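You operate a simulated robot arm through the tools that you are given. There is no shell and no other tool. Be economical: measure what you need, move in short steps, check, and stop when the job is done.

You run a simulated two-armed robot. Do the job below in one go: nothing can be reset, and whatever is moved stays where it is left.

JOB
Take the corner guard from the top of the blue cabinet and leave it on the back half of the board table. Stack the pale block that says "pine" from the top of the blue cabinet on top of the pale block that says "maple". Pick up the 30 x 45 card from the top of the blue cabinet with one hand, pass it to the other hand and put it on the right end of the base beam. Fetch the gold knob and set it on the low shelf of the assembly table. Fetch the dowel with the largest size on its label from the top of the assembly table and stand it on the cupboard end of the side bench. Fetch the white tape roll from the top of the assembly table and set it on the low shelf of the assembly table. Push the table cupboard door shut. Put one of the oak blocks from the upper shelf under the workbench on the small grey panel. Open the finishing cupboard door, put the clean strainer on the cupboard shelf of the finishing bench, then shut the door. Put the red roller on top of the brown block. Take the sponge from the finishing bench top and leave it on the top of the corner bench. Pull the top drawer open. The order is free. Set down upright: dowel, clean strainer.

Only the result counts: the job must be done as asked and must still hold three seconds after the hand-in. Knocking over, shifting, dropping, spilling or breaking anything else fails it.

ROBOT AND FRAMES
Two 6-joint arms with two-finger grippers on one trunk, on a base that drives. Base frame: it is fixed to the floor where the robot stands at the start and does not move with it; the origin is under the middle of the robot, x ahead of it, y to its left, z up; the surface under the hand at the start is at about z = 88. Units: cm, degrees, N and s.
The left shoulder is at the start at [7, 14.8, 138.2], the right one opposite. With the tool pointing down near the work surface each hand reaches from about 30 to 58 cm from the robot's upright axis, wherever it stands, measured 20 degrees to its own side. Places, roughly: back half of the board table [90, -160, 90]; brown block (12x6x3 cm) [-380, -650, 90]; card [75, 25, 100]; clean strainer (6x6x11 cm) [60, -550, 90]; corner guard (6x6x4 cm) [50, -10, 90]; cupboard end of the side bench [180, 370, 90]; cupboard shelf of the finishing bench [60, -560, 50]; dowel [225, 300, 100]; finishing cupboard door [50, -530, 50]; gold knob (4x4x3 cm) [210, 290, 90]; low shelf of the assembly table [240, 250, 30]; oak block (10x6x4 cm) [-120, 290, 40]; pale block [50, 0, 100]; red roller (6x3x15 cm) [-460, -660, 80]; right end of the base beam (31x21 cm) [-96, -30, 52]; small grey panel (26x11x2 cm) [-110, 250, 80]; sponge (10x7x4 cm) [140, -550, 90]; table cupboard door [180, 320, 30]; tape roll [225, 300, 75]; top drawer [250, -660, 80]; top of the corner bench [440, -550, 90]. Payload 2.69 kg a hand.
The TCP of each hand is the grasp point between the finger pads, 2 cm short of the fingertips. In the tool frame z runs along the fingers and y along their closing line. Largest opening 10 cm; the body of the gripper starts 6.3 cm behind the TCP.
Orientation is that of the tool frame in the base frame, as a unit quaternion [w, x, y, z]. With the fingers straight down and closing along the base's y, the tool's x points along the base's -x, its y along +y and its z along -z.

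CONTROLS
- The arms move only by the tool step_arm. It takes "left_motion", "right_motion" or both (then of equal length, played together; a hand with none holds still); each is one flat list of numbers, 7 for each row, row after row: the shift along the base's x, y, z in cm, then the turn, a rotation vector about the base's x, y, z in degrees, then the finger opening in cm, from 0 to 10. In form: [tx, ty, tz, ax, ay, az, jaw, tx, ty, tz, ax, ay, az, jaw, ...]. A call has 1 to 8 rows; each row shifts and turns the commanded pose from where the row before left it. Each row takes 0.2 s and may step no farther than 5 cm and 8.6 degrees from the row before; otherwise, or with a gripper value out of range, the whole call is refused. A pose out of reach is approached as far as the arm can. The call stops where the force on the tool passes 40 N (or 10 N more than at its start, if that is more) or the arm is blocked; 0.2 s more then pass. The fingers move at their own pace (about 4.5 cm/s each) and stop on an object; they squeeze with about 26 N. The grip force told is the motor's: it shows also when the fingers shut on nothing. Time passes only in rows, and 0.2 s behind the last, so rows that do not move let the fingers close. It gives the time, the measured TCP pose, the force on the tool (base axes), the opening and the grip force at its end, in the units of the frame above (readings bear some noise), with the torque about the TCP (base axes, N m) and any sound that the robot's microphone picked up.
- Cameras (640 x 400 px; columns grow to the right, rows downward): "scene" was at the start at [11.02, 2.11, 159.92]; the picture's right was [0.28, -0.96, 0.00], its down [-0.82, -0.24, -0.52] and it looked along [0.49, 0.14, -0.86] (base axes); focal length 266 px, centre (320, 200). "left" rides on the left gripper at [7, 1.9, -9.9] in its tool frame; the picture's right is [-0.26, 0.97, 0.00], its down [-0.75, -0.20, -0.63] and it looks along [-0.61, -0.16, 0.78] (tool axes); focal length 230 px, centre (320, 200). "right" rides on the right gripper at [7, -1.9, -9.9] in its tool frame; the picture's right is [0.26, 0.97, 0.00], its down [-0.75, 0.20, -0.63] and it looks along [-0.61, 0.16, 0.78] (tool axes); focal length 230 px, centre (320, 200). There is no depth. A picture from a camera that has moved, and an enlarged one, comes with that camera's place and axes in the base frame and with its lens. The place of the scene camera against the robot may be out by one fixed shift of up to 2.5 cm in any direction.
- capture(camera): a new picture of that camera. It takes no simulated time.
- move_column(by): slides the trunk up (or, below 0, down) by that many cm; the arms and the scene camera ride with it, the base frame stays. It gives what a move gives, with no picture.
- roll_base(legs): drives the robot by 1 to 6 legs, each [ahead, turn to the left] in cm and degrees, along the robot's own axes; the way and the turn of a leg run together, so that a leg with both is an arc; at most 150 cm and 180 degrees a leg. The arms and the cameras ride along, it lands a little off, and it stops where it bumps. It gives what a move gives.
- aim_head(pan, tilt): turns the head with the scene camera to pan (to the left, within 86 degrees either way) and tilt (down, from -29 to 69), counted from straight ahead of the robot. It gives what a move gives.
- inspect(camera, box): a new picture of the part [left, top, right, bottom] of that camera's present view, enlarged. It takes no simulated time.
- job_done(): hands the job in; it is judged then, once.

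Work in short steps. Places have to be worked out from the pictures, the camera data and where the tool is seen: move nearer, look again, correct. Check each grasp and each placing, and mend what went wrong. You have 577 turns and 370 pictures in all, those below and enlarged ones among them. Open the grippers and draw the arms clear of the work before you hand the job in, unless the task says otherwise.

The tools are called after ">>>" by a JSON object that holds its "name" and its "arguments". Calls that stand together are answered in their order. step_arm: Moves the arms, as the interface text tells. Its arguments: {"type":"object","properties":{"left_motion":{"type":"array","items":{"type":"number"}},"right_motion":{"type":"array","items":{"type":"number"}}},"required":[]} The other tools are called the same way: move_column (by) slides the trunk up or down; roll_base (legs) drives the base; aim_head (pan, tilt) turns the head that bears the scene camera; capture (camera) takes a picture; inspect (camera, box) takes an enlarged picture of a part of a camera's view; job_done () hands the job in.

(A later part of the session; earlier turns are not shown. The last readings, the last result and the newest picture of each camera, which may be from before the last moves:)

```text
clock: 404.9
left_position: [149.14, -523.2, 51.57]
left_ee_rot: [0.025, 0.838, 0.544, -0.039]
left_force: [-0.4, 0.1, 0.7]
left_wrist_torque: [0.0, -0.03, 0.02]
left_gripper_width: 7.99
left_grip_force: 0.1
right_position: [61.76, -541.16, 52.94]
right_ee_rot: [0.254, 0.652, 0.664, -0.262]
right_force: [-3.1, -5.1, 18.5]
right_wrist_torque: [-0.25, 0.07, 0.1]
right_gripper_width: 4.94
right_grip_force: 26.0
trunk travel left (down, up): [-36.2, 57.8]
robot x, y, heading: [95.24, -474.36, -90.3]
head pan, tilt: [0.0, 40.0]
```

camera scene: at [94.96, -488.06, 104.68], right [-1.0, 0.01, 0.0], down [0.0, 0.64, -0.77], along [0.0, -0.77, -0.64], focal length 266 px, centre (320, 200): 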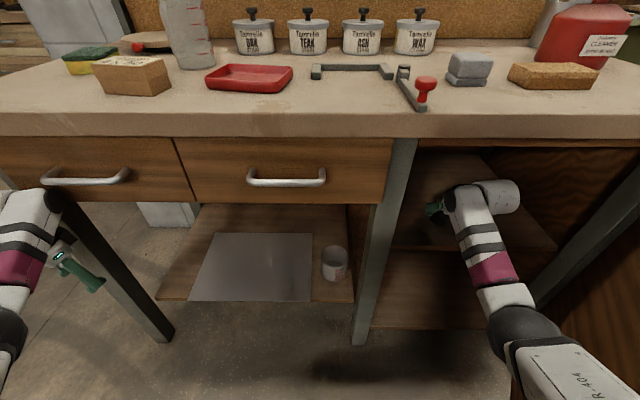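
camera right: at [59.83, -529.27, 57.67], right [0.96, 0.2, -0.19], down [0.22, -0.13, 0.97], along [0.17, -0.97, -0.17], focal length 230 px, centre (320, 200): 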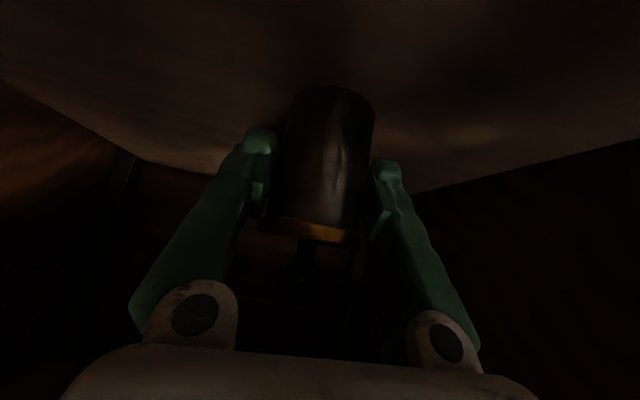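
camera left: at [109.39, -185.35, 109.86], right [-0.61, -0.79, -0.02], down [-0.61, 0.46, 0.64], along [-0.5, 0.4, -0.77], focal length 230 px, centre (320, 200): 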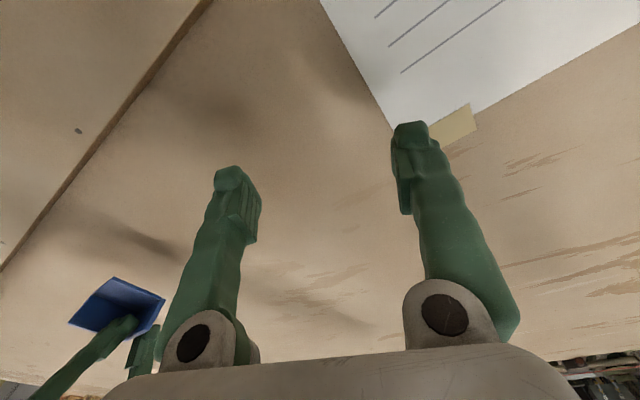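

Contact. Relieve slightly, open, then back out straight.

>>> {"name": "step_arm", "arguments": {"right_motion": [0, 0, 0.3, 0, 0, 0, 4.6, 0, 0, 0, 0, 0, 0, 6, 0, 0, 0, 0, 0, 0, 8, 0, 0, 0, 0, 0, 0, 8.5, 0, 0, 0, 0, 0, 0, 8.5]}}

>>> {"name": "capture", "arguments": {"camera": "right"}}

```text
clock: 406.1
left_position: [149.1, -523.39, 51.58]
left_ee_rot: [0.025, 0.838, 0.543, -0.036]
left_force: [-0.2, 0.3, 0.1]
left_wrist_torque: [0.02, -0.01, 0.01]
left_gripper_width: 8.02
left_grip_force: 0.1
right_position: [61.96, -541.11, 52.58]
right_ee_rot: [0.252, 0.653, 0.666, -0.258]
right_force: [0.7, 0.5, 0.0]
right_wrist_torque: [0.04, -0.03, 0.02]
right_gripper_width: 8.49
right_grip_force: 0.1
trunk travel left (down, up): [-36.2, 57.8]
robot x, y, heading: [95.75, -475.04, -90.1]
head pan, tilt: [0.0, 40.0]
```

```text
184 pictures are left
camera right: at [59.85, -529.23, 55.32], right [0.96, 0.2, -0.19], down [0.22, -0.13, 0.97], along [0.17, -0.97, -0.17], focal length 230 px, centre (320, 200)
```

right: 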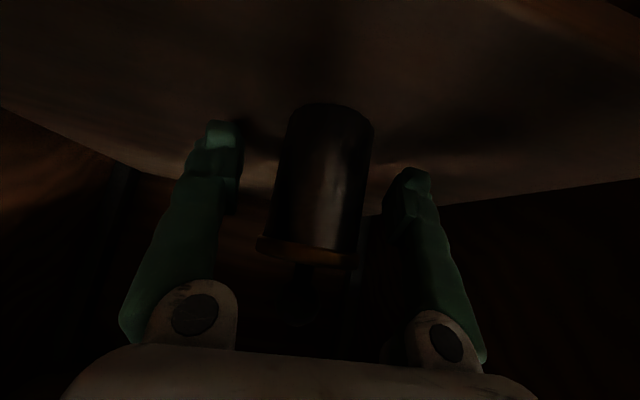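

Strainer stands free. Back the base out 40 cm.

>>> {"name": "roll_base", "arguments": {"legs": [[-40, 0]]}}

>>> {"name": "step_arm", "arguments": {"right_motion": [0, 0, 0, 0, 0, 0, 4, 0, 0, 0, 0, 0, 0, 0]}}

>>> {"name": "capture", "arguments": {"camera": "scene"}}

>>> {"name": "capture", "arguments": {"camera": "right"}}

```text
clock: 408.6
left_position: [149.52, -482.72, 51.66]
left_ee_rot: [0.027, 0.838, 0.544, -0.037]
left_force: [-0.2, -0.2, 0.6]
left_wrist_torque: [0.0, 0.01, -0.02]
left_gripper_width: 8.02
left_grip_force: 0.1
right_position: [62.27, -500.93, 52.7]
right_ee_rot: [0.252, 0.653, 0.666, -0.258]
right_force: [-0.3, -0.6, 1.1]
right_wrist_torque: [-0.01, 0.02, -0.03]
right_gripper_width: 8.51
right_grip_force: 0.1
trunk travel left (down, up): [-36.2, 57.8]
robot x, y, heading: [95.76, -433.8, -90.4]
head pan, tilt: [0.0, 40.0]
```

```text
clock: 409.2
left_position: [149.5, -482.69, 51.41]
left_ee_rot: [0.025, 0.837, 0.545, -0.037]
left_force: [0.7, 1.5, 0.4]
left_wrist_torque: [0.02, 0.01, -0.02]
left_gripper_width: 8.03
left_grip_force: 0.0
right_position: [62.22, -500.8, 52.74]
right_ee_rot: [0.252, 0.653, 0.667, -0.258]
right_force: [0.3, 0.4, -0.6]
right_wrist_torque: [0.0, 0.0, 0.02]
right_gripper_width: 3.4
right_grip_force: 0.1
trunk travel left (down, up): [-36.2, 57.8]
robot x, y, heading: [95.6, -434.22, -90.2]
head pan, tilt: [0.0, 40.0]
```

```text
183 pictures are left
camera scene: at [95.2, -447.68, 104.68], right [-1.0, 0.0, 0.0], down [0.0, 0.64, -0.77], along [0.0, -0.77, -0.64], focal length 266 px, centre (320, 200)
```

scene: 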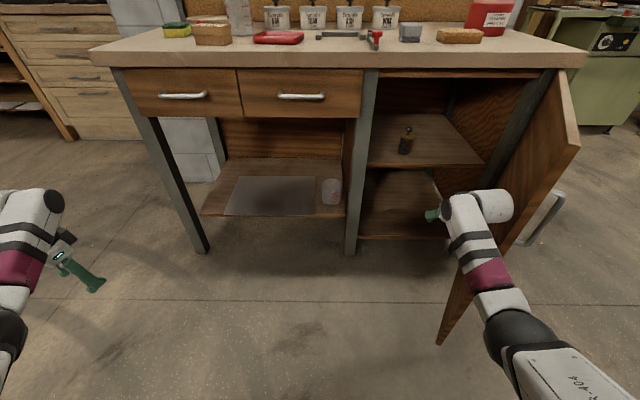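

```text
182 pictures are left
camera right: at [60.23, -489.0, 55.34], right [0.96, 0.21, -0.19], down [0.22, -0.13, 0.97], along [0.17, -0.97, -0.17], focal length 230 px, centre (320, 200)
```

right: 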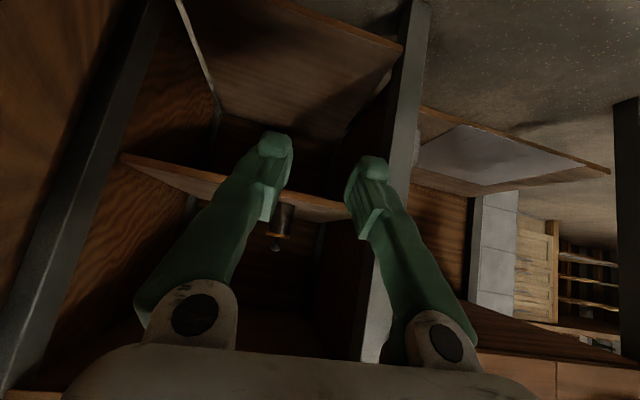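

Strainer is standing on the shelf. Now go around the door's outer side to push it shut: back off, then move the (closed) right hand to −x.

>>> {"name": "roll_base", "arguments": {"legs": [[-28, 0]]}}

>>> {"name": "step_arm", "arguments": {"right_motion": [0, 0, 0, 0, 0, 0, 0, 0, 0, 0, 0, 0, 0, 0]}}

>>> {"name": "step_arm", "arguments": {"right_motion": [-3.5, 0, 0.5, 0, 0, 0, 0, -3.5, 0, 0.5, 0, 0, 0, 0, -3.5, 0, 0.5, 0, 0, 0, 0, -3.5, 0, 0.5, 0, 0, 0, 0, -3.5, 0, 0.5, 0, 0, 0, 0, -3.5, 0, 0.5, 0, 0, 0, 0, -3, -1, 0.5, 0, 0, 0, 0, -3, -1, 0.5, 0, 0, 0, 0]}}

>>> {"name": "capture", "arguments": {"camera": "scene"}}

```text
clock: 411.2
left_position: [149.63, -454.48, 51.59]
left_ee_rot: [0.026, 0.837, 0.546, -0.036]
left_force: [-0.4, 0.7, 0.2]
left_wrist_torque: [0.01, 0.01, -0.01]
left_gripper_width: 7.99
left_grip_force: 0.0
right_position: [62.37, -472.68, 52.56]
right_ee_rot: [0.253, 0.653, 0.666, -0.257]
right_force: [-0.4, 0.9, 0.1]
right_wrist_torque: [0.03, 0.01, -0.01]
right_gripper_width: 0.03
right_grip_force: 26.1
trunk travel left (down, up): [-36.2, 57.8]
robot x, y, heading: [95.86, -405.89, -90.1]
head pan, tilt: [0.0, 40.0]
```

```text
clock: 411.8
left_position: [149.55, -454.45, 51.63]
left_ee_rot: [0.026, 0.837, 0.545, -0.036]
left_force: [0.1, 0.0, 0.4]
left_wrist_torque: [0.01, 0.04, -0.02]
left_gripper_width: 7.99
left_grip_force: 0.1
right_position: [62.32, -472.51, 52.62]
right_ee_rot: [0.251, 0.653, 0.667, -0.257]
right_force: [-0.8, -0.4, -0.2]
right_wrist_torque: [-0.02, 0.02, 0.04]
right_gripper_width: 0.0
right_grip_force: 25.9
trunk travel left (down, up): [-36.2, 57.8]
robot x, y, heading: [95.89, -406.04, -90.1]
head pan, tilt: [0.0, 40.0]
```

```text
clock: 413.6
left_position: [149.63, -454.35, 51.58]
left_ee_rot: [0.025, 0.837, 0.546, -0.036]
left_force: [-0.4, 0.1, 0.9]
left_wrist_torque: [-0.01, 0.01, 0.0]
left_gripper_width: 7.99
left_grip_force: 0.0
right_position: [43.11, -470.19, 55.62]
right_ee_rot: [0.252, 0.652, 0.667, -0.257]
right_force: [-0.3, 0.3, -0.6]
right_wrist_torque: [-0.02, 0.0, 0.01]
right_gripper_width: 0.01
right_grip_force: 25.8
right hand out of reach, approached as far as the arm can: row 5, 6, 7, 8
trunk travel left (down, up): [-36.2, 57.8]
robot x, y, heading: [95.79, -406.27, -89.9]
head pan, tilt: [0.0, 40.0]
```

```text
181 pictures are left
camera scene: at [95.25, -419.36, 104.68], right [-1.0, 0.0, 0.0], down [0.0, 0.64, -0.77], along [0.0, -0.77, -0.64], focal length 266 px, centre (320, 200)
```

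scene: 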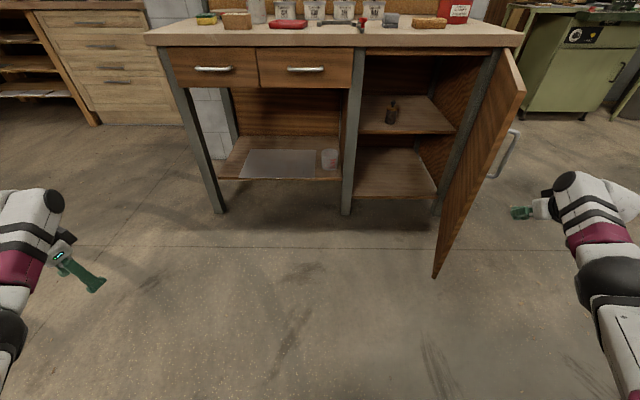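

Bring the command within reach, then drive forward beside the door's outer face.

>>> {"name": "step_arm", "arguments": {"right_motion": [4, 3, 0, 0, 0, 0, 0, 2, 1, 0, 0, 0, 0, 0, 0, 0, 0, 0, 0, 0, 0]}}

>>> {"name": "roll_base", "arguments": {"legs": [[20, 0]]}}

>>> {"name": "step_arm", "arguments": {"right_motion": [0, 0, 0, 0, 0, 0, 0, 0, 0, 0, 0, 0, 0, 0]}}

>>> {"name": "capture", "arguments": {"camera": "scene"}}

```text
clock: 414.4
left_position: [149.6, -454.4, 51.63]
left_ee_rot: [0.026, 0.836, 0.546, -0.036]
left_force: [-0.3, -0.8, -0.2]
left_wrist_torque: [-0.02, 0.0, -0.01]
left_gripper_width: 8.02
left_grip_force: 0.0
right_position: [49.28, -465.91, 55.76]
right_ee_rot: [0.251, 0.653, 0.666, -0.258]
right_force: [0.6, -0.4, -0.3]
right_wrist_torque: [-0.03, 0.0, 0.01]
right_gripper_width: 0.0
right_grip_force: 26.1
trunk travel left (down, up): [-36.2, 57.8]
robot x, y, heading: [95.99, -406.02, -90.0]
head pan, tilt: [0.0, 40.0]
```

```text
clock: 416.0
left_position: [149.79, -473.71, 51.57]
left_ee_rot: [0.025, 0.836, 0.547, -0.036]
left_force: [0.9, 0.1, -0.4]
left_wrist_torque: [-0.02, 0.04, 0.04]
left_gripper_width: 8.03
left_grip_force: 0.0
right_position: [49.4, -485.58, 55.64]
right_ee_rot: [0.252, 0.651, 0.668, -0.257]
right_force: [0.1, 0.5, 0.3]
right_wrist_torque: [0.0, -0.06, 0.02]
right_gripper_width: 0.0
right_grip_force: 25.7
trunk travel left (down, up): [-36.2, 57.8]
robot x, y, heading: [95.91, -425.64, -89.8]
head pan, tilt: [0.0, 40.0]
```

```text
clock: 416.6
left_position: [149.74, -473.67, 51.67]
left_ee_rot: [0.026, 0.836, 0.547, -0.036]
left_force: [0.3, -0.8, 0.3]
left_wrist_torque: [0.01, -0.02, 0.0]
left_gripper_width: 8.0
left_grip_force: 0.1
right_position: [49.37, -485.64, 55.78]
right_ee_rot: [0.253, 0.651, 0.668, -0.256]
right_force: [-0.4, 0.0, -0.6]
right_wrist_torque: [0.01, 0.03, 0.01]
right_gripper_width: 0.01
right_grip_force: 25.9
trunk travel left (down, up): [-36.2, 57.8]
robot x, y, heading: [95.79, -425.71, -90.1]
head pan, tilt: [0.0, 40.0]
```

```text
180 pictures are left
camera scene: at [95.29, -438.8, 104.68], right [-1.0, 0.0, 0.0], down [0.0, 0.64, -0.77], along [0.0, -0.77, -0.64], focal length 266 px, centre (320, 200)
```

scene: 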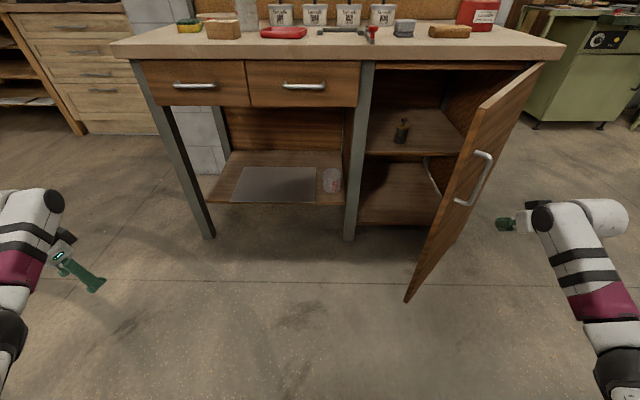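

Now push +x against the door's outer face, easing toward −y.

>>> {"name": "step_arm", "arguments": {"right_motion": [2.5, -0.5, 0, 0, 0, 0, 0, 2.5, -0.5, 0, 0, 0, 0, 0, 2.5, -0.8, 0, 0, 0, 0, 0, 2.5, -1, 0, 0, 0, 0, 0, 2.5, -1.5, 0, 0, 0, 0, 0, 2, -2, 0, 0, 0, 0, 0, 2, -2, 0, 0, 0, 0, 0, 2, -2.5, 0, 0, 0, 0, 0]}}

>>> {"name": "capture", "arguments": {"camera": "scene"}}

```text
clock: 418.4
left_position: [149.73, -473.63, 51.54]
left_ee_rot: [0.025, 0.836, 0.547, -0.037]
left_force: [0.4, 0.2, 0.6]
left_wrist_torque: [-0.01, 0.0, 0.04]
left_gripper_width: 8.01
left_grip_force: 0.0
right_position: [68.23, -496.45, 55.59]
right_ee_rot: [0.251, 0.651, 0.668, -0.257]
right_force: [0.4, 0.8, 0.3]
right_wrist_torque: [0.02, 0.0, 0.02]
right_gripper_width: 0.0
right_grip_force: 26.3
trunk travel left (down, up): [-36.2, 57.8]
robot x, y, heading: [95.47, -425.34, -89.9]
head pan, tilt: [0.0, 40.0]
```

```text
179 pictures are left
camera scene: at [95.37, -438.83, 104.67], right [-1.0, 0.0, 0.0], down [0.0, 0.64, -0.77], along [0.0, -0.77, -0.64], focal length 266 px, centre (320, 200)
```

scene: 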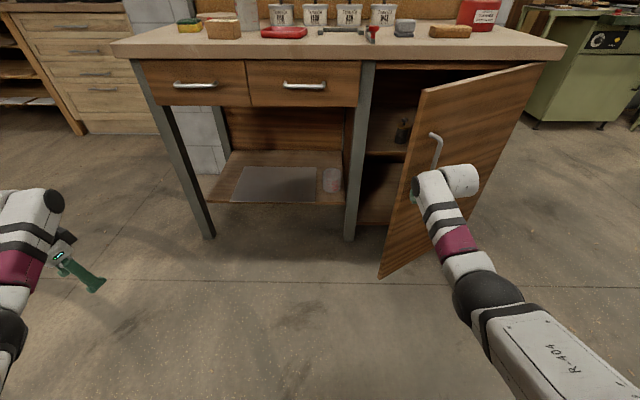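

Door ~35° open. Shift the hand left of the handle path and push forward with the base.

>>> {"name": "step_arm", "arguments": {"right_motion": [-2, 0, -1, 0, 0, 0, 0, -2, 0, -1, 0, 0, 0, 0, 0, 0, 0, 0, 0, 0, 0]}}

>>> {"name": "roll_base", "arguments": {"legs": [[24, 0]]}}

>>> {"name": "step_arm", "arguments": {"right_motion": [0, 0, 0, 0, 0, 0, 0, 0, 0, 0, 0, 0, 0, 0]}}

>>> {"name": "capture", "arguments": {"camera": "scene"}}

```text
clock: 419.2
left_position: [149.74, -473.76, 51.5]
left_ee_rot: [0.026, 0.836, 0.547, -0.037]
left_force: [0.5, 0.6, 0.3]
left_wrist_torque: [0.02, 0.02, 0.03]
left_gripper_width: 7.99
left_grip_force: 0.1
right_position: [64.04, -496.32, 53.52]
right_ee_rot: [0.252, 0.651, 0.668, -0.256]
right_force: [0.7, 0.1, -0.2]
right_wrist_torque: [-0.03, 0.02, -0.03]
right_gripper_width: 0.01
right_grip_force: 26.3
trunk travel left (down, up): [-36.2, 57.8]
robot x, y, heading: [95.93, -425.83, -89.9]
head pan, tilt: [0.0, 40.0]
```

```text
clock: 420.9
left_position: [149.63, -497.59, 51.6]
left_ee_rot: [0.025, 0.836, 0.547, -0.036]
left_force: [0.7, -0.9, -1.2]
left_wrist_torque: [0.01, 0.02, -0.02]
left_gripper_width: 7.99
left_grip_force: 0.1
right_position: [63.99, -520.09, 53.47]
right_ee_rot: [0.252, 0.652, 0.667, -0.257]
right_force: [-0.7, 0.2, -0.9]
right_wrist_torque: [-0.01, 0.03, 0.01]
right_gripper_width: 0.02
right_grip_force: 25.8
trunk travel left (down, up): [-36.2, 57.8]
robot x, y, heading: [96.12, -449.64, -89.8]
head pan, tilt: [0.0, 40.0]
```

```text
clock: 421.6
left_position: [149.69, -497.56, 51.52]
left_ee_rot: [0.026, 0.836, 0.546, -0.037]
left_force: [0.6, 0.4, -0.4]
left_wrist_torque: [0.0, 0.0, -0.01]
left_gripper_width: 8.01
left_grip_force: 0.1
right_position: [63.97, -520.09, 53.5]
right_ee_rot: [0.253, 0.651, 0.668, -0.257]
right_force: [0.2, 1.0, 0.3]
right_wrist_torque: [0.01, -0.01, 0.01]
right_gripper_width: 0.0
right_grip_force: 26.2
trunk travel left (down, up): [-36.2, 57.8]
robot x, y, heading: [95.76, -449.47, -89.9]
head pan, tilt: [0.0, 40.0]
```

```text
178 pictures are left
camera scene: at [95.29, -462.59, 104.68], right [-1.0, 0.0, 0.0], down [0.0, 0.64, -0.77], along [0.0, -0.77, -0.64], focal length 266 px, centre (320, 200)
```

scene: 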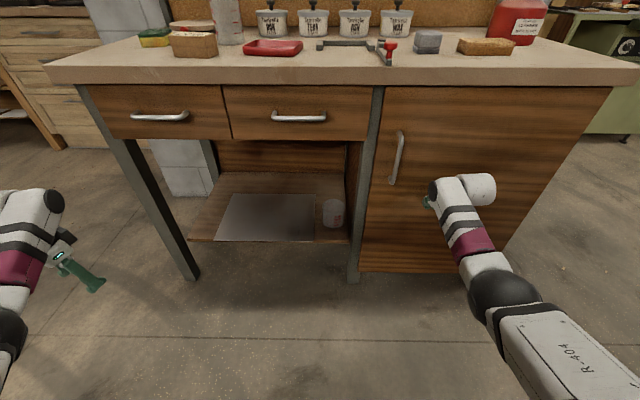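

Door looks shut; press it once firmly to be sure.

>>> {"name": "step_arm", "arguments": {"right_motion": [0, -1.2, 0, 0, 0, 0, 0, 0, -1.2, 0, 0, 0, 0, 0, 0, -1.2, 0, 0, 0, 0, 0, 0, -1.2, 0, 0, 0, 0, 0, 0, -1.2, 0, 0, 0, 0, 0]}}

>>> {"name": "inspect", "arguments": {"camera": "scene", "box": [350, 70, 450, 200]}}

```text
clock: 422.8
left_position: [149.68, -497.55, 51.57]
left_ee_rot: [0.026, 0.836, 0.546, -0.036]
left_force: [0.6, -0.1, 0.9]
left_wrist_torque: [0.0, 0.0, 0.02]
left_gripper_width: 8.03
left_grip_force: 0.0
right_position: [63.88, -522.32, 53.84]
right_ee_rot: [0.252, 0.652, 0.667, -0.257]
right_force: [0.0, 0.4, 0.4]
right_wrist_torque: [-0.03, -0.01, -0.06]
right_gripper_width: 0.0
right_grip_force: 26.4
right hand out of reach, approached as far as the arm can: row 2, 3, 4, 5
trunk travel left (down, up): [-36.2, 57.8]
robot x, y, heading: [95.93, -449.04, -90.0]
head pan, tilt: [0.0, 40.0]
```

```text
3.08 times, centred on (400, 135) of scene
camera zoom: at [95.28, -462.6, 104.68], right [-1.0, 0.0, 0.0], down [0.0, 0.64, -0.77], along [0.0, -0.77, -0.64], focal length 817 px, centre (74, 400)
```

zoom: 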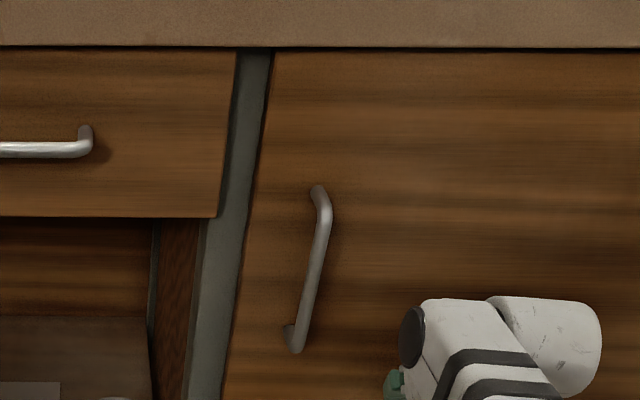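

>>> {"name": "step_arm", "arguments": {"right_motion": [0, 3.8, 0, 0, 0, 0, 0, 0, 0, 0, 0, 0, 0, 0]}}

>>> {"name": "roll_base", "arguments": {"legs": [[7, 0]]}}

```text
clock: 423.4
left_position: [149.73, -497.42, 51.43]
left_ee_rot: [0.024, 0.837, 0.546, -0.036]
left_force: [-0.6, -0.5, 0.3]
left_wrist_torque: [-0.01, 0.01, 0.01]
left_gripper_width: 7.99
left_grip_force: 0.0
right_position: [64.11, -518.54, 53.57]
right_ee_rot: [0.251, 0.652, 0.668, -0.255]
right_force: [-0.1, -0.2, 0.0]
right_wrist_torque: [-0.01, -0.03, 0.01]
right_gripper_width: 0.0
right_grip_force: 26.3
trunk travel left (down, up): [-36.2, 57.8]
robot x, y, heading: [95.73, -449.55, -89.8]
head pan, tilt: [0.0, 40.0]
```

```text
clock: 424.4
left_position: [149.54, -503.59, 51.6]
left_ee_rot: [0.025, 0.837, 0.545, -0.036]
left_force: [0.2, -0.1, 0.4]
left_wrist_torque: [0.05, 0.03, 0.01]
left_gripper_width: 7.99
left_grip_force: 0.1
right_position: [63.92, -524.14, 53.51]
right_ee_rot: [0.245, 0.654, 0.67, -0.251]
right_force: [1.0, 1.4, 0.6]
right_wrist_torque: [0.01, -0.01, -0.01]
right_gripper_width: 0.0
right_grip_force: 26.1
trunk travel left (down, up): [-36.2, 57.8]
robot x, y, heading: [95.88, -455.08, -90.3]
head pan, tilt: [0.0, 40.0]
stopped in leg 1: the force on the tool passed its limit at 104 N (the readings are from after the stop); the commanded pose is now the measured one
```

Door firmly shut. Back off, raise the trunk and restore the right hand to pointing down; next the sponge with the left hand.

>>> {"name": "roll_base", "arguments": {"legs": [[-25, 0]]}}

>>> {"name": "move_column", "arguments": {"by": 40}}

>>> {"name": "move_column", "arguments": {"by": 17.5}}

>>> {"name": "step_arm", "arguments": {"right_motion": [0, -0.5, 0, 8, 0, 0, 6, 0, -0.5, 0, 8, 0, 0, 6, 0, -0.5, 0, 8, 0, 0, 6, 0, -0.5, 0, 8, 0, 0, 6, 0, -0.5, 0, 8, 0, 0, 6]}}

>>> {"name": "capture", "arguments": {"camera": "left"}}

>>> {"name": "capture", "arguments": {"camera": "scene"}}

```text
clock: 426.2
left_position: [149.7, -479.02, 51.54]
left_ee_rot: [0.025, 0.837, 0.545, -0.037]
left_force: [0.7, 0.8, 0.6]
left_wrist_torque: [0.01, 0.01, -0.05]
left_gripper_width: 7.99
left_grip_force: 0.1
right_position: [64.02, -499.57, 53.5]
right_ee_rot: [0.246, 0.654, 0.669, -0.252]
right_force: [-0.5, -0.2, -0.4]
right_wrist_torque: [-0.08, 0.01, -0.01]
right_gripper_width: 0.02
right_grip_force: 26.0
trunk travel left (down, up): [-36.2, 57.8]
robot x, y, heading: [95.96, -430.89, -90.0]
head pan, tilt: [0.0, 40.0]
```

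```text
clock: 430.0
left_position: [149.65, -479.12, 91.65]
left_ee_rot: [0.025, 0.837, 0.546, -0.036]
left_force: [-0.3, 0.2, -0.1]
left_wrist_torque: [-0.01, 0.02, -0.03]
left_gripper_width: 8.02
left_grip_force: 0.1
right_position: [64.0, -499.69, 93.36]
right_ee_rot: [0.245, 0.655, 0.669, -0.251]
right_force: [-0.5, 0.5, -1.3]
right_wrist_torque: [-0.02, -0.02, 0.01]
right_gripper_width: 0.0
right_grip_force: 26.2
trunk travel left (down, up): [-76.2, 17.8]
robot x, y, heading: [95.51, -430.63, -89.9]
head pan, tilt: [0.0, 40.0]
```

```text
clock: 432.0
left_position: [149.68, -479.07, 109.13]
left_ee_rot: [0.026, 0.837, 0.546, -0.037]
left_force: [0.3, 0.2, -0.2]
left_wrist_torque: [0.01, 0.03, -0.01]
left_gripper_width: 8.03
left_grip_force: 0.0
right_position: [64.02, -499.68, 110.95]
right_ee_rot: [0.246, 0.654, 0.67, -0.252]
right_force: [-0.1, 0.6, -0.1]
right_wrist_torque: [0.01, -0.03, 0.0]
right_gripper_width: 0.03
right_grip_force: 25.8
trunk travel left (down, up): [-93.7, 0.3]
robot x, y, heading: [96.12, -430.62, -90.0]
head pan, tilt: [0.0, 40.0]
```

```text
clock: 433.2
left_position: [149.78, -479.02, 108.91]
left_ee_rot: [0.026, 0.837, 0.545, -0.037]
left_force: [0.2, -0.8, 0.6]
left_wrist_torque: [-0.01, -0.02, -0.01]
left_gripper_width: 7.99
left_grip_force: 0.0
right_position: [64.91, -491.76, 112.73]
right_ee_rot: [0.007, 0.699, 0.715, -0.007]
right_force: [-0.2, -0.3, -0.7]
right_wrist_torque: [-0.01, 0.0, -0.03]
right_gripper_width: 6.0
right_grip_force: 0.0
right hand out of reach, approached as far as the arm can: row 2, 3, 4, 5
trunk travel left (down, up): [-93.7, 0.3]
robot x, y, heading: [95.59, -430.86, -90.0]
head pan, tilt: [0.0, 40.0]
```

```text
176 pictures are left
camera left: at [154.43, -472.73, 118.23], right [0.78, -0.62, 0.02], down [-0.46, -0.55, 0.69], along [-0.42, -0.55, -0.72], focal length 230 px, centre (320, 200)
```

left: 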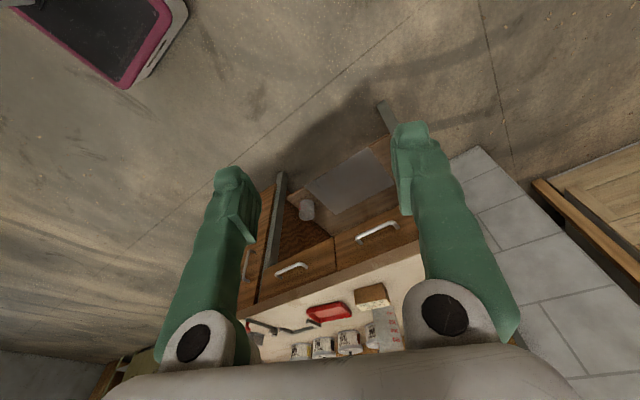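

```text
175 pictures are left
camera scene: at [95.42, -444.1, 162.18], right [-1.0, 0.0, 0.0], down [0.0, 0.64, -0.77], along [0.0, -0.77, -0.64], focal length 266 px, centre (320, 200)
```

scene: 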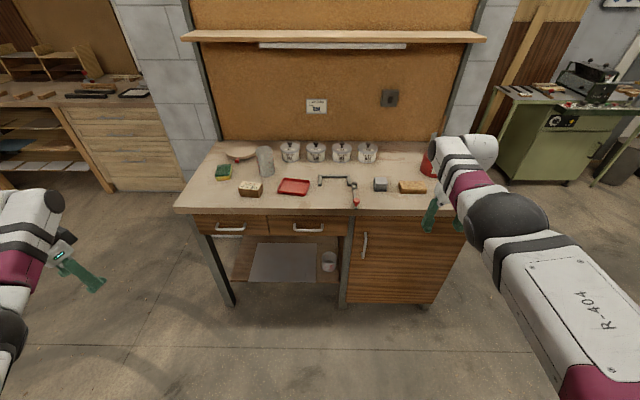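

Fix the arm commands and bring the left hand to the front, then drive to stand before the sponge.

>>> {"name": "step_arm", "arguments": {"right_motion": [0, 3.5, -1, 0, 0, 0, 6, 0, 3.5, -1, 0, 0, 0, 6, 0, 2, -1, 0, 0, 0, 6, 0, 0, 0, 0, 0, 0, 6, 0, 0, 0, 0, 0, 0, 6, 0, 0, 0, 0, 0, 0, 6, 0, 0, 0, 0, 0, 0, 6, 0, 0, 0, 0, 0, 0, 6], "left_motion": [-4, 0, -1, 0, 0, 0, 9, -4, 0, -1, 0, 0, 0, 9, -4, -0.5, -1, 0, 0, 0, 9, -4, -1, -1, 0, 0, 0, 9, -4, -1, -1, 0, 0, 0, 9, -4, -1, -1, 0, 0, 0, 9, -4, -1, 0, 0, 0, 0, 9, -4, -1, 0, 0, 0, 0, 9]}}

>>> {"name": "roll_base", "arguments": {"legs": [[0, 25], [58, 0], [0, -25]]}}

>>> {"name": "step_arm", "arguments": {"left_motion": [0, 0, 0, 0, 0, 0, 9, 0, 0, 0, 0, 0, 0, 9]}}

>>> {"name": "capture", "arguments": {"camera": "left"}}

```text
clock: 435.0
left_position: [117.53, -484.64, 102.9]
left_ee_rot: [0.026, 0.837, 0.546, -0.036]
left_force: [0.3, -0.8, 0.2]
left_wrist_torque: [-0.01, 0.0, 0.0]
left_gripper_width: 9.0
left_grip_force: 0.1
right_position: [63.76, -485.56, 109.18]
right_ee_rot: [0.008, 0.699, 0.715, -0.007]
right_force: [0.0, 0.0, -0.6]
right_wrist_torque: [0.03, -0.02, -0.03]
right_gripper_width: 6.02
right_grip_force: 0.0
right hand out of reach, approached as far as the arm can: row 1, 2
trunk travel left (down, up): [-93.7, 0.3]
robot x, y, heading: [95.86, -430.88, -90.0]
head pan, tilt: [0.0, 40.0]
```

```text
clock: 440.9
left_position: [143.29, -536.97, 102.83]
left_ee_rot: [0.025, 0.834, 0.55, -0.037]
left_force: [0.3, -0.4, -0.5]
left_wrist_torque: [-0.01, 0.0, -0.05]
left_gripper_width: 8.99
left_grip_force: 0.1
right_position: [89.42, -538.12, 109.44]
right_ee_rot: [0.008, 0.695, 0.719, -0.008]
right_force: [0.0, -0.3, 0.3]
right_wrist_torque: [0.02, 0.03, 0.01]
right_gripper_width: 5.97
right_grip_force: 0.1
trunk travel left (down, up): [-93.7, 0.3]
robot x, y, heading: [120.85, -483.18, -89.6]
head pan, tilt: [0.0, 40.0]
```

```text
clock: 441.5
left_position: [143.26, -536.99, 102.89]
left_ee_rot: [0.025, 0.834, 0.55, -0.037]
left_force: [0.3, -0.4, 0.4]
left_wrist_torque: [-0.01, 0.02, -0.04]
left_gripper_width: 9.01
left_grip_force: 0.0
right_position: [89.44, -538.4, 109.29]
right_ee_rot: [0.008, 0.695, 0.719, -0.007]
right_force: [0.2, 0.1, 0.3]
right_wrist_torque: [-0.02, 0.02, 0.01]
right_gripper_width: 6.01
right_grip_force: 0.1
trunk travel left (down, up): [-93.7, 0.3]
robot x, y, heading: [121.01, -482.83, -89.6]
head pan, tilt: [0.0, 40.0]
```

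```text
174 pictures are left
camera left: at [147.9, -530.46, 112.15], right [0.79, -0.62, 0.02], down [-0.46, -0.56, 0.69], along [-0.41, -0.56, -0.72], focal length 230 px, centre (320, 200)
```

left: 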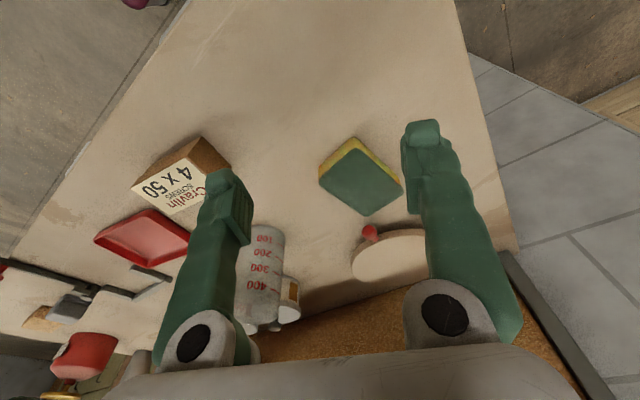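

Sponge centre ≈ [141.7, −547], long side ~10° off y. Turn the hand 33° and drive 10 cm forward.

>>> {"name": "step_arm", "arguments": {"left_motion": [-0.4, 0, 0, 0, 0, 8.3, 10, -0.4, 0, 0, 0, 0, 8.3, 10, -0.4, 0, 0, 0, 0, 8.3, 10, -0.3, 0, 0, 0, 0, 8.3, 10]}}

>>> {"name": "roll_base", "arguments": {"legs": [[10, 0]]}}

>>> {"name": "step_arm", "arguments": {"left_motion": [0, 0, 0, 0, 0, 0, 10, 0, 0, 0, 0, 0, 0, 10]}}

>>> {"name": "capture", "arguments": {"camera": "left"}}

```text
clock: 442.5
left_position: [141.57, -536.91, 102.9]
left_ee_rot: [0.036, 0.641, 0.766, -0.028]
left_force: [-0.2, -0.6, -0.1]
left_wrist_torque: [-0.04, -0.01, 0.0]
left_gripper_width: 9.98
left_grip_force: 0.1
right_position: [89.36, -538.2, 109.29]
right_ee_rot: [0.008, 0.696, 0.718, -0.006]
right_force: [0.7, -0.6, 0.2]
right_wrist_torque: [-0.02, 0.02, 0.02]
right_gripper_width: 5.99
right_grip_force: 0.1
trunk travel left (down, up): [-93.7, 0.3]
robot x, y, heading: [121.03, -483.43, -89.3]
head pan, tilt: [0.0, 40.0]
```

```text
clock: 444.0
left_position: [141.99, -538.64, 104.13]
left_ee_rot: [0.038, 0.637, 0.769, -0.026]
left_force: [-0.4, 0.0, -0.3]
left_wrist_torque: [0.0, 0.0, -0.01]
left_gripper_width: 10.0
left_grip_force: 0.1
right_position: [88.68, -541.79, 109.47]
right_ee_rot: [0.041, 0.71, 0.702, -0.025]
right_force: [-1.7, 1.1, 1.5]
right_wrist_torque: [-0.1, -0.06, 0.04]
right_gripper_width: 6.0
right_grip_force: 0.2
trunk travel left (down, up): [-93.7, 0.3]
robot x, y, heading: [120.92, -493.32, -89.4]
head pan, tilt: [0.0, 40.0]
stopped in leg 1: the robot was blocked; the commanded pose is now the measured one
```

```text
clock: 444.6
left_position: [141.79, -541.18, 103.01]
left_ee_rot: [0.03, 0.637, 0.77, -0.016]
left_force: [-0.5, -1.1, 0.1]
left_wrist_torque: [0.06, 0.01, -0.02]
left_gripper_width: 10.0
left_grip_force: 0.0
right_position: [88.69, -544.45, 108.16]
right_ee_rot: [0.032, 0.711, 0.703, -0.016]
right_force: [0.0, 0.0, -2.0]
right_wrist_torque: [0.03, -0.06, 0.0]
right_gripper_width: 6.0
right_grip_force: 0.0
trunk travel left (down, up): [-93.7, 0.3]
robot x, y, heading: [120.86, -493.15, -89.4]
head pan, tilt: [0.0, 40.0]
```

```text
173 pictures are left
camera left: at [142.13, -533.35, 112.42], right [1.0, -0.07, 0.03], down [-0.07, -0.73, 0.67], along [-0.03, -0.68, -0.74], focal length 230 px, centre (320, 200)
```

left: 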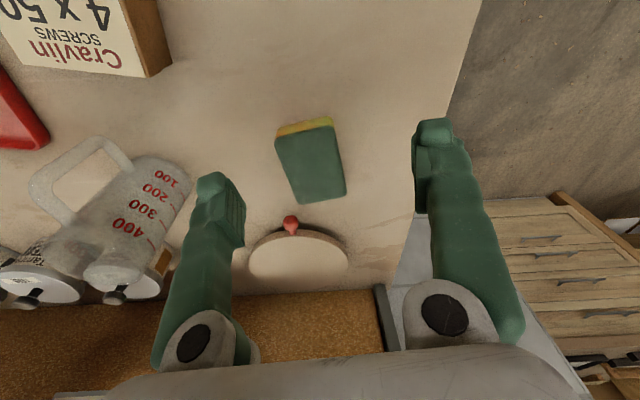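

Sponge centre ≈[140.8,−546.5]. Move over it, descend and grip.

>>> {"name": "step_arm", "arguments": {"left_motion": [-0.5, -2.7, -2, 0, 0, 2, 10, -0.5, -2.7, -3, 0, 0, 0, 10, 0, 0, -3.5, 0, 0, 0, 10, 0, 0, -3.7, 0, 0, 0, 10, 0, 0, 0, 0, 0, 0, 7, 0, 0, 0, 0, 0, 0, 4, 0, 0, 0, 0, 0, 0, 4]}}

>>> {"name": "capture", "arguments": {"camera": "left"}}

```text
clock: 446.2
left_position: [140.71, -546.58, 91.09]
left_ee_rot: [0.03, 0.624, 0.781, -0.016]
left_force: [-0.1, 0.1, -0.6]
left_wrist_torque: [0.03, -0.01, 0.01]
left_gripper_width: 6.33
left_grip_force: 25.0
right_position: [88.56, -544.21, 108.18]
right_ee_rot: [0.027, 0.711, 0.703, -0.013]
right_force: [0.1, 1.0, -0.3]
right_wrist_torque: [-0.01, 0.01, -0.01]
right_gripper_width: 5.96
right_grip_force: 0.0
trunk travel left (down, up): [-93.7, 0.3]
robot x, y, heading: [120.91, -493.17, -89.3]
head pan, tilt: [0.0, 40.0]
```

```text
172 pictures are left
camera left: at [140.6, -538.83, 100.46], right [1.0, -0.04, 0.03], down [-0.05, -0.74, 0.68], along [0.0, -0.68, -0.74], focal length 230 px, centre (320, 200)
```

left: 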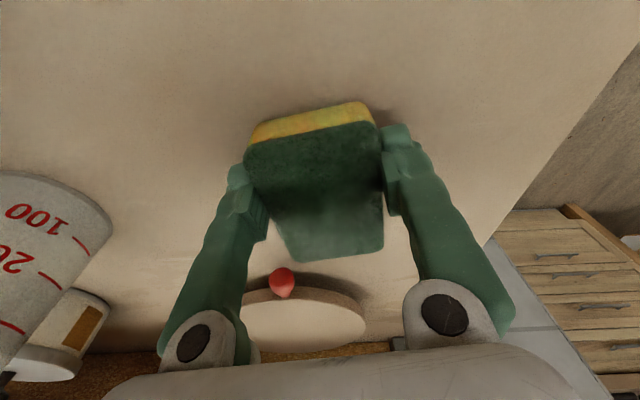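

Sponge gripped. Lift, back off and turn toward the corner bench to look at the way.

>>> {"name": "step_arm", "arguments": {"left_motion": [0, 0, 3, 0, 0, 0, 4, 0, 0, 4, 0, 0, 0, 4, 0, 0, 4, 0, 0, 0, 4, 0, 0, 0, 0, 0, 0, 4]}}

>>> {"name": "roll_base", "arguments": {"legs": [[-45, 0], [0, 80]]}}

>>> {"name": "aim_head", "arguments": {"pan": 0, "tilt": 22}}

>>> {"name": "capture", "arguments": {"camera": "scene"}}

```text
clock: 447.2
left_position: [141.1, -546.63, 102.22]
left_ee_rot: [0.03, 0.623, 0.781, -0.014]
left_force: [-0.1, 0.2, -0.2]
left_wrist_torque: [0.01, -0.02, 0.01]
left_gripper_width: 6.24
left_grip_force: 25.9
right_position: [88.52, -544.24, 108.14]
right_ee_rot: [0.027, 0.711, 0.703, -0.012]
right_force: [-0.2, -0.1, 0.1]
right_wrist_torque: [0.01, 0.02, -0.01]
right_gripper_width: 6.0
right_grip_force: 0.0
trunk travel left (down, up): [-93.7, 0.3]
robot x, y, heading: [120.79, -492.85, -89.4]
head pan, tilt: [0.0, 40.0]
```

```text
clock: 453.4
left_position: [177.34, -439.42, 102.22]
left_ee_rot: [0.033, -0.008, 0.999, 0.008]
left_force: [0.2, 0.7, -0.2]
left_wrist_torque: [0.0, -0.02, 0.0]
left_gripper_width: 6.25
left_grip_force: 26.2
right_position: [164.15, -490.44, 108.12]
right_ee_rot: [0.031, 0.108, 0.994, 0.008]
right_force: [0.7, 0.8, 0.3]
right_wrist_torque: [-0.01, -0.03, 0.03]
right_gripper_width: 6.01
right_grip_force: 0.0
trunk travel left (down, up): [-93.7, 0.3]
robot x, y, heading: [120.81, -448.44, -11.4]
head pan, tilt: [0.0, 40.0]
```

```text
clock: 454.2
left_position: [177.28, -439.27, 102.08]
left_ee_rot: [0.033, -0.008, 0.999, 0.008]
left_force: [-0.7, -0.6, 0.0]
left_wrist_torque: [0.0, 0.03, -0.02]
left_gripper_width: 6.25
left_grip_force: 26.3
right_position: [164.24, -490.28, 108.19]
right_ee_rot: [0.032, 0.108, 0.994, 0.007]
right_force: [-0.7, -0.6, 0.1]
right_wrist_torque: [-0.02, -0.02, -0.01]
right_gripper_width: 6.03
right_grip_force: 0.2
trunk travel left (down, up): [-93.7, 0.3]
robot x, y, heading: [120.84, -448.26, -11.3]
head pan, tilt: [0.0, 22.0]
```

```text
171 pictures are left
camera scene: at [134.33, -450.76, 164.99], right [-0.2, -0.98, 0.0], down [-0.37, 0.07, -0.93], along [0.91, -0.18, -0.38], focal length 266 px, centre (320, 200)
```

scene: 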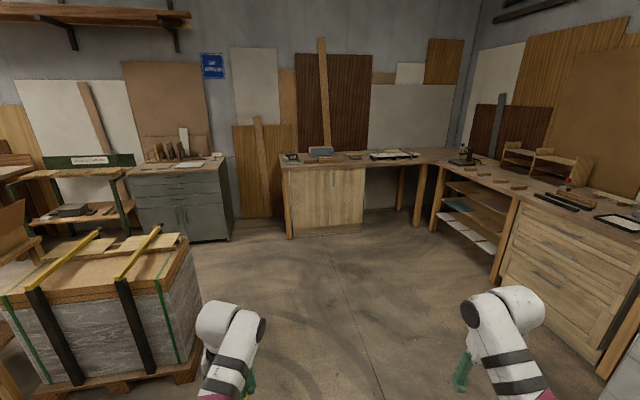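

The corner bench wing ahead (x≈405–450, y≈−480…−600). Drive diagonally toward it.

>>> {"name": "roll_base", "arguments": {"legs": [[0, -9], [120, 0], [105, 0], [0, 20.4]]}}

>>> {"name": "aim_head", "arguments": {"pan": 0, "tilt": 40}}

>>> {"name": "capture", "arguments": {"camera": "scene"}}

```text
clock: 467.0
left_position: [385.85, -509.68, 102.22]
left_ee_rot: [0.032, -0.092, 0.995, 0.011]
left_force: [0.0, -0.2, 0.1]
left_wrist_torque: [-0.01, -0.04, -0.05]
left_gripper_width: 6.27
left_grip_force: 26.3
right_position: [381.37, -561.88, 108.18]
right_ee_rot: [0.032, 0.024, 0.999, 0.012]
right_force: [0.4, 0.4, 0.1]
right_wrist_torque: [0.02, 0.01, 0.01]
right_gripper_width: 6.02
right_grip_force: 0.0
trunk travel left (down, up): [-93.7, 0.3]
robot x, y, heading: [331.69, -527.49, -1.6]
head pan, tilt: [0.0, 22.0]
```

```text
clock: 467.8
left_position: [385.75, -509.4, 102.2]
left_ee_rot: [0.031, -0.092, 0.995, 0.01]
left_force: [-1.3, 0.1, 0.0]
left_wrist_torque: [0.03, 0.03, -0.01]
left_gripper_width: 6.27
left_grip_force: 25.9
right_position: [381.5, -561.87, 108.28]
right_ee_rot: [0.034, 0.025, 0.999, 0.011]
right_force: [-0.3, 0.5, -0.4]
right_wrist_torque: [-0.04, -0.01, 0.01]
right_gripper_width: 5.97
right_grip_force: 0.1
trunk travel left (down, up): [-93.7, 0.3]
robot x, y, heading: [331.46, -527.55, -1.6]
head pan, tilt: [0.0, 40.0]
```

```text
170 pictures are left
camera scene: at [344.57, -527.82, 162.19], right [-0.03, -1.0, 0.0], down [-0.64, 0.02, -0.77], along [0.77, -0.02, -0.64], focal length 266 px, centre (320, 200)
```

scene: 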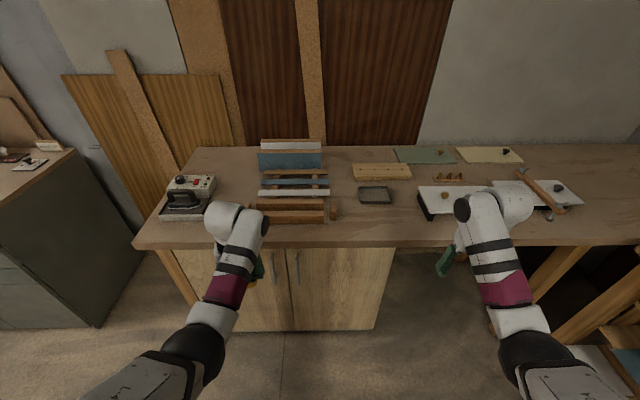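

Free spot near [418, −549]. Tuck the right hand inward and reposition so the left hand gets there.

>>> {"name": "step_arm", "arguments": {"right_motion": [0.5, 3.5, 0, 0, 0, 0, 6, 0.5, 3.5, 0, 0, 0, 0, 6, 0.5, 3.5, 0, 0, 0, 0, 6, 0.5, 3.5, 0, 0, 0, 0, 6, 0, 0, 0, 0, 0, 0, 6]}}

>>> {"name": "roll_base", "arguments": {"legs": [[0, -33], [34, 0], [0, 15]]}}

>>> {"name": "step_arm", "arguments": {"left_motion": [0, 0, 0, 0, 0, 0, 4, 0, 0, 0, 0, 0, 0, 4]}}

>>> {"name": "capture", "arguments": {"camera": "scene"}}

>>> {"name": "capture", "arguments": {"camera": "left"}}

```text
clock: 469.0
left_position: [385.73, -509.46, 102.2]
left_ee_rot: [0.031, -0.092, 0.995, 0.011]
left_force: [-0.8, -0.2, -0.2]
left_wrist_torque: [-0.01, 0.0, 0.01]
left_gripper_width: 6.24
left_grip_force: 25.4
right_position: [384.37, -548.22, 107.1]
right_ee_rot: [0.032, 0.024, 0.999, 0.011]
right_force: [0.4, -0.1, 0.1]
right_wrist_torque: [-0.01, -0.02, -0.01]
right_gripper_width: 6.03
right_grip_force: 0.0
right hand out of reach, approached as far as the arm can: row 1
trunk travel left (down, up): [-93.7, 0.3]
robot x, y, heading: [331.58, -527.55, -1.9]
head pan, tilt: [0.0, 40.0]
```

```text
clock: 473.7
left_position: [417.2, -547.86, 102.1]
left_ee_rot: [0.033, 0.072, 0.997, 0.006]
left_force: [0.6, -0.3, 0.3]
left_wrist_torque: [0.0, 0.03, 0.02]
left_gripper_width: 6.26
left_grip_force: 25.9
right_position: [403.24, -584.16, 107.0]
right_ee_rot: [0.032, 0.187, 0.982, 0.005]
right_force: [-0.2, -1.1, 0.9]
right_wrist_torque: [-0.01, 0.0, -0.02]
right_gripper_width: 6.0
right_grip_force: 0.0
trunk travel left (down, up): [-93.7, 0.3]
robot x, y, heading: [360.03, -547.31, -20.7]
head pan, tilt: [0.0, 40.0]
```

```text
clock: 474.3
left_position: [417.2, -547.79, 102.14]
left_ee_rot: [0.033, 0.072, 0.997, 0.005]
left_force: [0.4, -0.9, -0.2]
left_wrist_torque: [0.06, 0.0, -0.01]
left_gripper_width: 6.26
left_grip_force: 25.7
right_position: [403.49, -584.14, 106.96]
right_ee_rot: [0.034, 0.186, 0.982, 0.005]
right_force: [0.3, 0.2, 0.3]
right_wrist_torque: [0.02, -0.02, -0.01]
right_gripper_width: 6.04
right_grip_force: 0.0
trunk travel left (down, up): [-93.7, 0.3]
robot x, y, heading: [360.08, -547.26, -20.6]
head pan, tilt: [0.0, 40.0]
```

```text
169 pictures are left
camera scene: at [372.22, -552.19, 162.18], right [-0.35, -0.94, 0.0], down [-0.6, 0.23, -0.77], along [0.72, -0.27, -0.64], focal length 266 px, centre (320, 200)
```

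scene: 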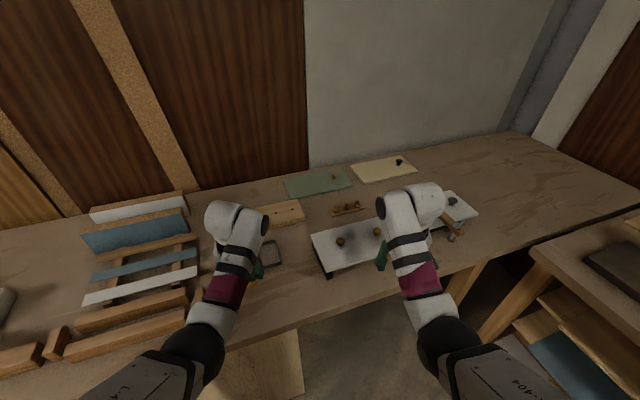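

```text
168 pictures are left
camera left: at [409.81, -545.12, 111.56], right [0.39, 0.92, 0.03], down [0.67, -0.31, 0.67], along [0.63, -0.24, -0.74], focal length 230 px, centre (320, 200)
```

left: 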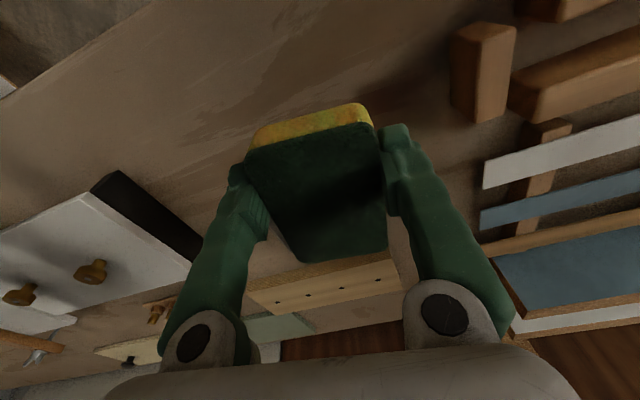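

Spot is clear. Lower the sponge and release.

>>> {"name": "step_arm", "arguments": {"left_motion": [0, 0, -4, 0, 0, 0, 4, 0, 0, -4, 0, 0, 0, 4, 0, 0, -1.5, 0, 0, 0, 4, 0, 0, -0.7, 0, 0, 0, 4, 0, 0, -0.5, 0, 0, 0, 4]}}

```text
clock: 475.5
left_position: [417.1, -547.72, 92.61]
left_ee_rot: [0.044, 0.073, 0.996, 0.005]
left_force: [-9.4, 1.5, 20.0]
left_wrist_torque: [0.03, 0.4, -0.03]
left_gripper_width: 6.28
left_grip_force: 26.2
right_position: [402.83, -583.95, 107.23]
right_ee_rot: [0.038, 0.186, 0.982, 0.005]
right_force: [-0.5, -0.8, 0.2]
right_wrist_torque: [0.03, -0.01, -0.01]
right_gripper_width: 6.01
right_grip_force: 0.1
trunk travel left (down, up): [-93.7, 0.3]
robot x, y, heading: [359.9, -547.52, -20.5]
head pan, tilt: [0.0, 40.0]
stopped in row 5 (left hand): the force on the tool passed its limit at 41 N (the readings are from after the stop); the commanded pose is now the measured one
```

>>> {"name": "step_arm", "arguments": {"left_motion": [0, 0, 0.3, 0, 0, 0, 7, 0, 0, 0, 0, 0, 0, 8.5, 0, 0, 0, 0, 0, 0, 8.5, 0, 0, 3, 0, 0, 0, 8.5, 0, 0, 4, 0, 0, 0, 8.5, 0, 0, 3, 0, 0, 0, 8.5]}}

>>> {"name": "capture", "arguments": {"camera": "left"}}

```text
clock: 476.9
left_position: [417.19, -547.77, 102.09]
left_ee_rot: [0.04, 0.073, 0.996, 0.006]
left_force: [0.7, 0.6, -0.1]
left_wrist_torque: [0.04, -0.03, -0.02]
left_gripper_width: 8.48
left_grip_force: 0.0
right_position: [403.27, -584.05, 106.87]
right_ee_rot: [0.033, 0.188, 0.982, 0.005]
right_force: [0.0, 0.3, -0.8]
right_wrist_torque: [-0.02, 0.04, 0.01]
right_gripper_width: 6.01
right_grip_force: 0.0
trunk travel left (down, up): [-93.7, 0.3]
robot x, y, heading: [360.52, -547.25, -20.5]
head pan, tilt: [0.0, 40.0]
```

```text
167 pictures are left
camera left: at [409.81, -545.04, 111.44], right [0.39, 0.92, 0.04], down [0.66, -0.31, 0.68], along [0.64, -0.25, -0.73], focal length 230 px, centre (320, 200)
```

left: 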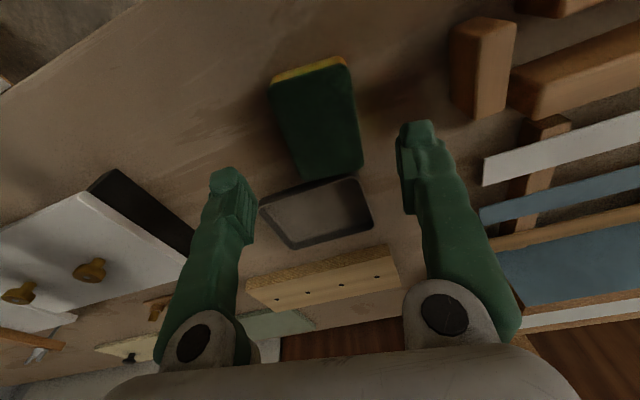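

>>> {"name": "inspect", "arguments": {"camera": "left", "box": [240, 40, 400, 260]}}

>>> {"name": "inspect", "arguments": {"camera": "scene", "box": [220, 220, 320, 300]}}

```text
1.82 times, centred on (320, 150) of left
camera zoom: at [409.81, -545.04, 111.44], right [0.39, 0.92, 0.04], down [0.66, -0.31, 0.68], along [0.64, -0.25, -0.73], focal length 418 px, centre (320, 291)
```

zoom: 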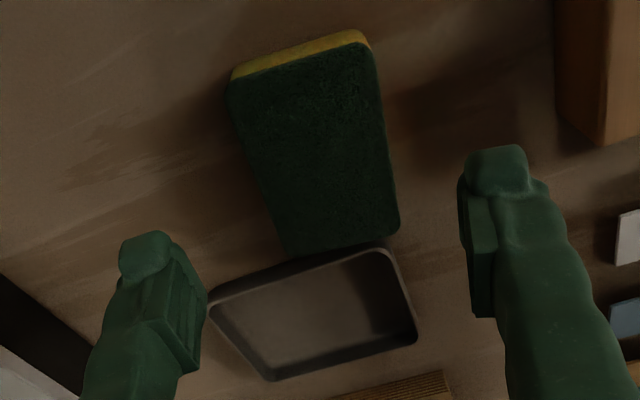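

```text
5.00 times, centred on (270, 260) of scene
camera zoom: at [372.17, -552.05, 162.18], right [-0.35, -0.94, 0.0], down [-0.6, 0.23, -0.77], along [0.72, -0.27, -0.64], focal length 1328 px, centre (570, -100)
```

zoom: 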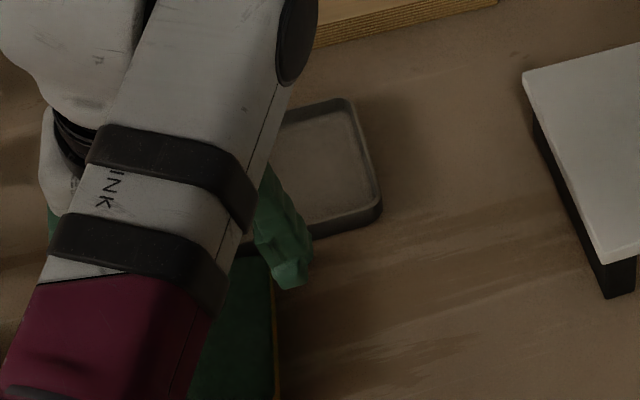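

To be safe, regrip and shift the sponge 3.5 cm away from the small tray.

>>> {"name": "step_arm", "arguments": {"left_motion": [0, 0, -4, 0, 0, 0, 9, 0, 0, -4, 0, 0, 0, 9, 0, 0, -1.6, 0, 0, 0, 9, 0, 0, 0, 0, 0, 0, 6, 0, 0, 0, 0, 0, 0, 4, 0, 0, 0, 0, 0, 0, 4, 0, 0, 1.5, 0, 0, 0, 4, -3.3, 1.2, 0.5, 0, 0, 0, 4]}}

>>> {"name": "step_arm", "arguments": {"left_motion": [0, 0, -0.8, 0, 0, 0, 4, 0, 0, -0.6, 0, 0, 0, 4, 0, 0, -0.4, 0, 0, 0, 4, 0, 0, -0.4, 0, 0, 0, 4, 0, 0, -0.4, 0, 0, 0, 4]}}

```text
clock: 478.7
left_position: [414.33, -546.29, 94.97]
left_ee_rot: [0.042, 0.074, 0.996, 0.005]
left_force: [0.4, 0.9, -0.1]
left_wrist_torque: [0.01, 0.02, 0.02]
left_gripper_width: 6.28
left_grip_force: 26.2
right_position: [403.28, -583.87, 106.99]
right_ee_rot: [0.035, 0.186, 0.982, 0.005]
right_force: [-0.5, 0.9, -0.8]
right_wrist_torque: [-0.01, -0.01, 0.02]
right_gripper_width: 6.0
right_grip_force: 0.0
trunk travel left (down, up): [-93.7, 0.3]
robot x, y, heading: [360.16, -547.24, -20.6]
head pan, tilt: [0.0, 40.0]
```

```text
clock: 479.9
left_position: [414.33, -546.54, 92.71]
left_ee_rot: [0.046, 0.073, 0.996, 0.005]
left_force: [2.6, 3.3, 24.5]
left_wrist_torque: [-0.11, 0.76, -0.04]
left_gripper_width: 6.28
left_grip_force: 25.6
right_position: [403.14, -583.81, 107.08]
right_ee_rot: [0.036, 0.186, 0.982, 0.004]
right_force: [-0.3, 0.2, -0.4]
right_wrist_torque: [0.01, 0.02, -0.03]
right_gripper_width: 5.98
right_grip_force: 0.1
trunk travel left (down, up): [-93.7, 0.3]
robot x, y, heading: [360.04, -547.88, -20.4]
head pan, tilt: [0.0, 40.0]
```

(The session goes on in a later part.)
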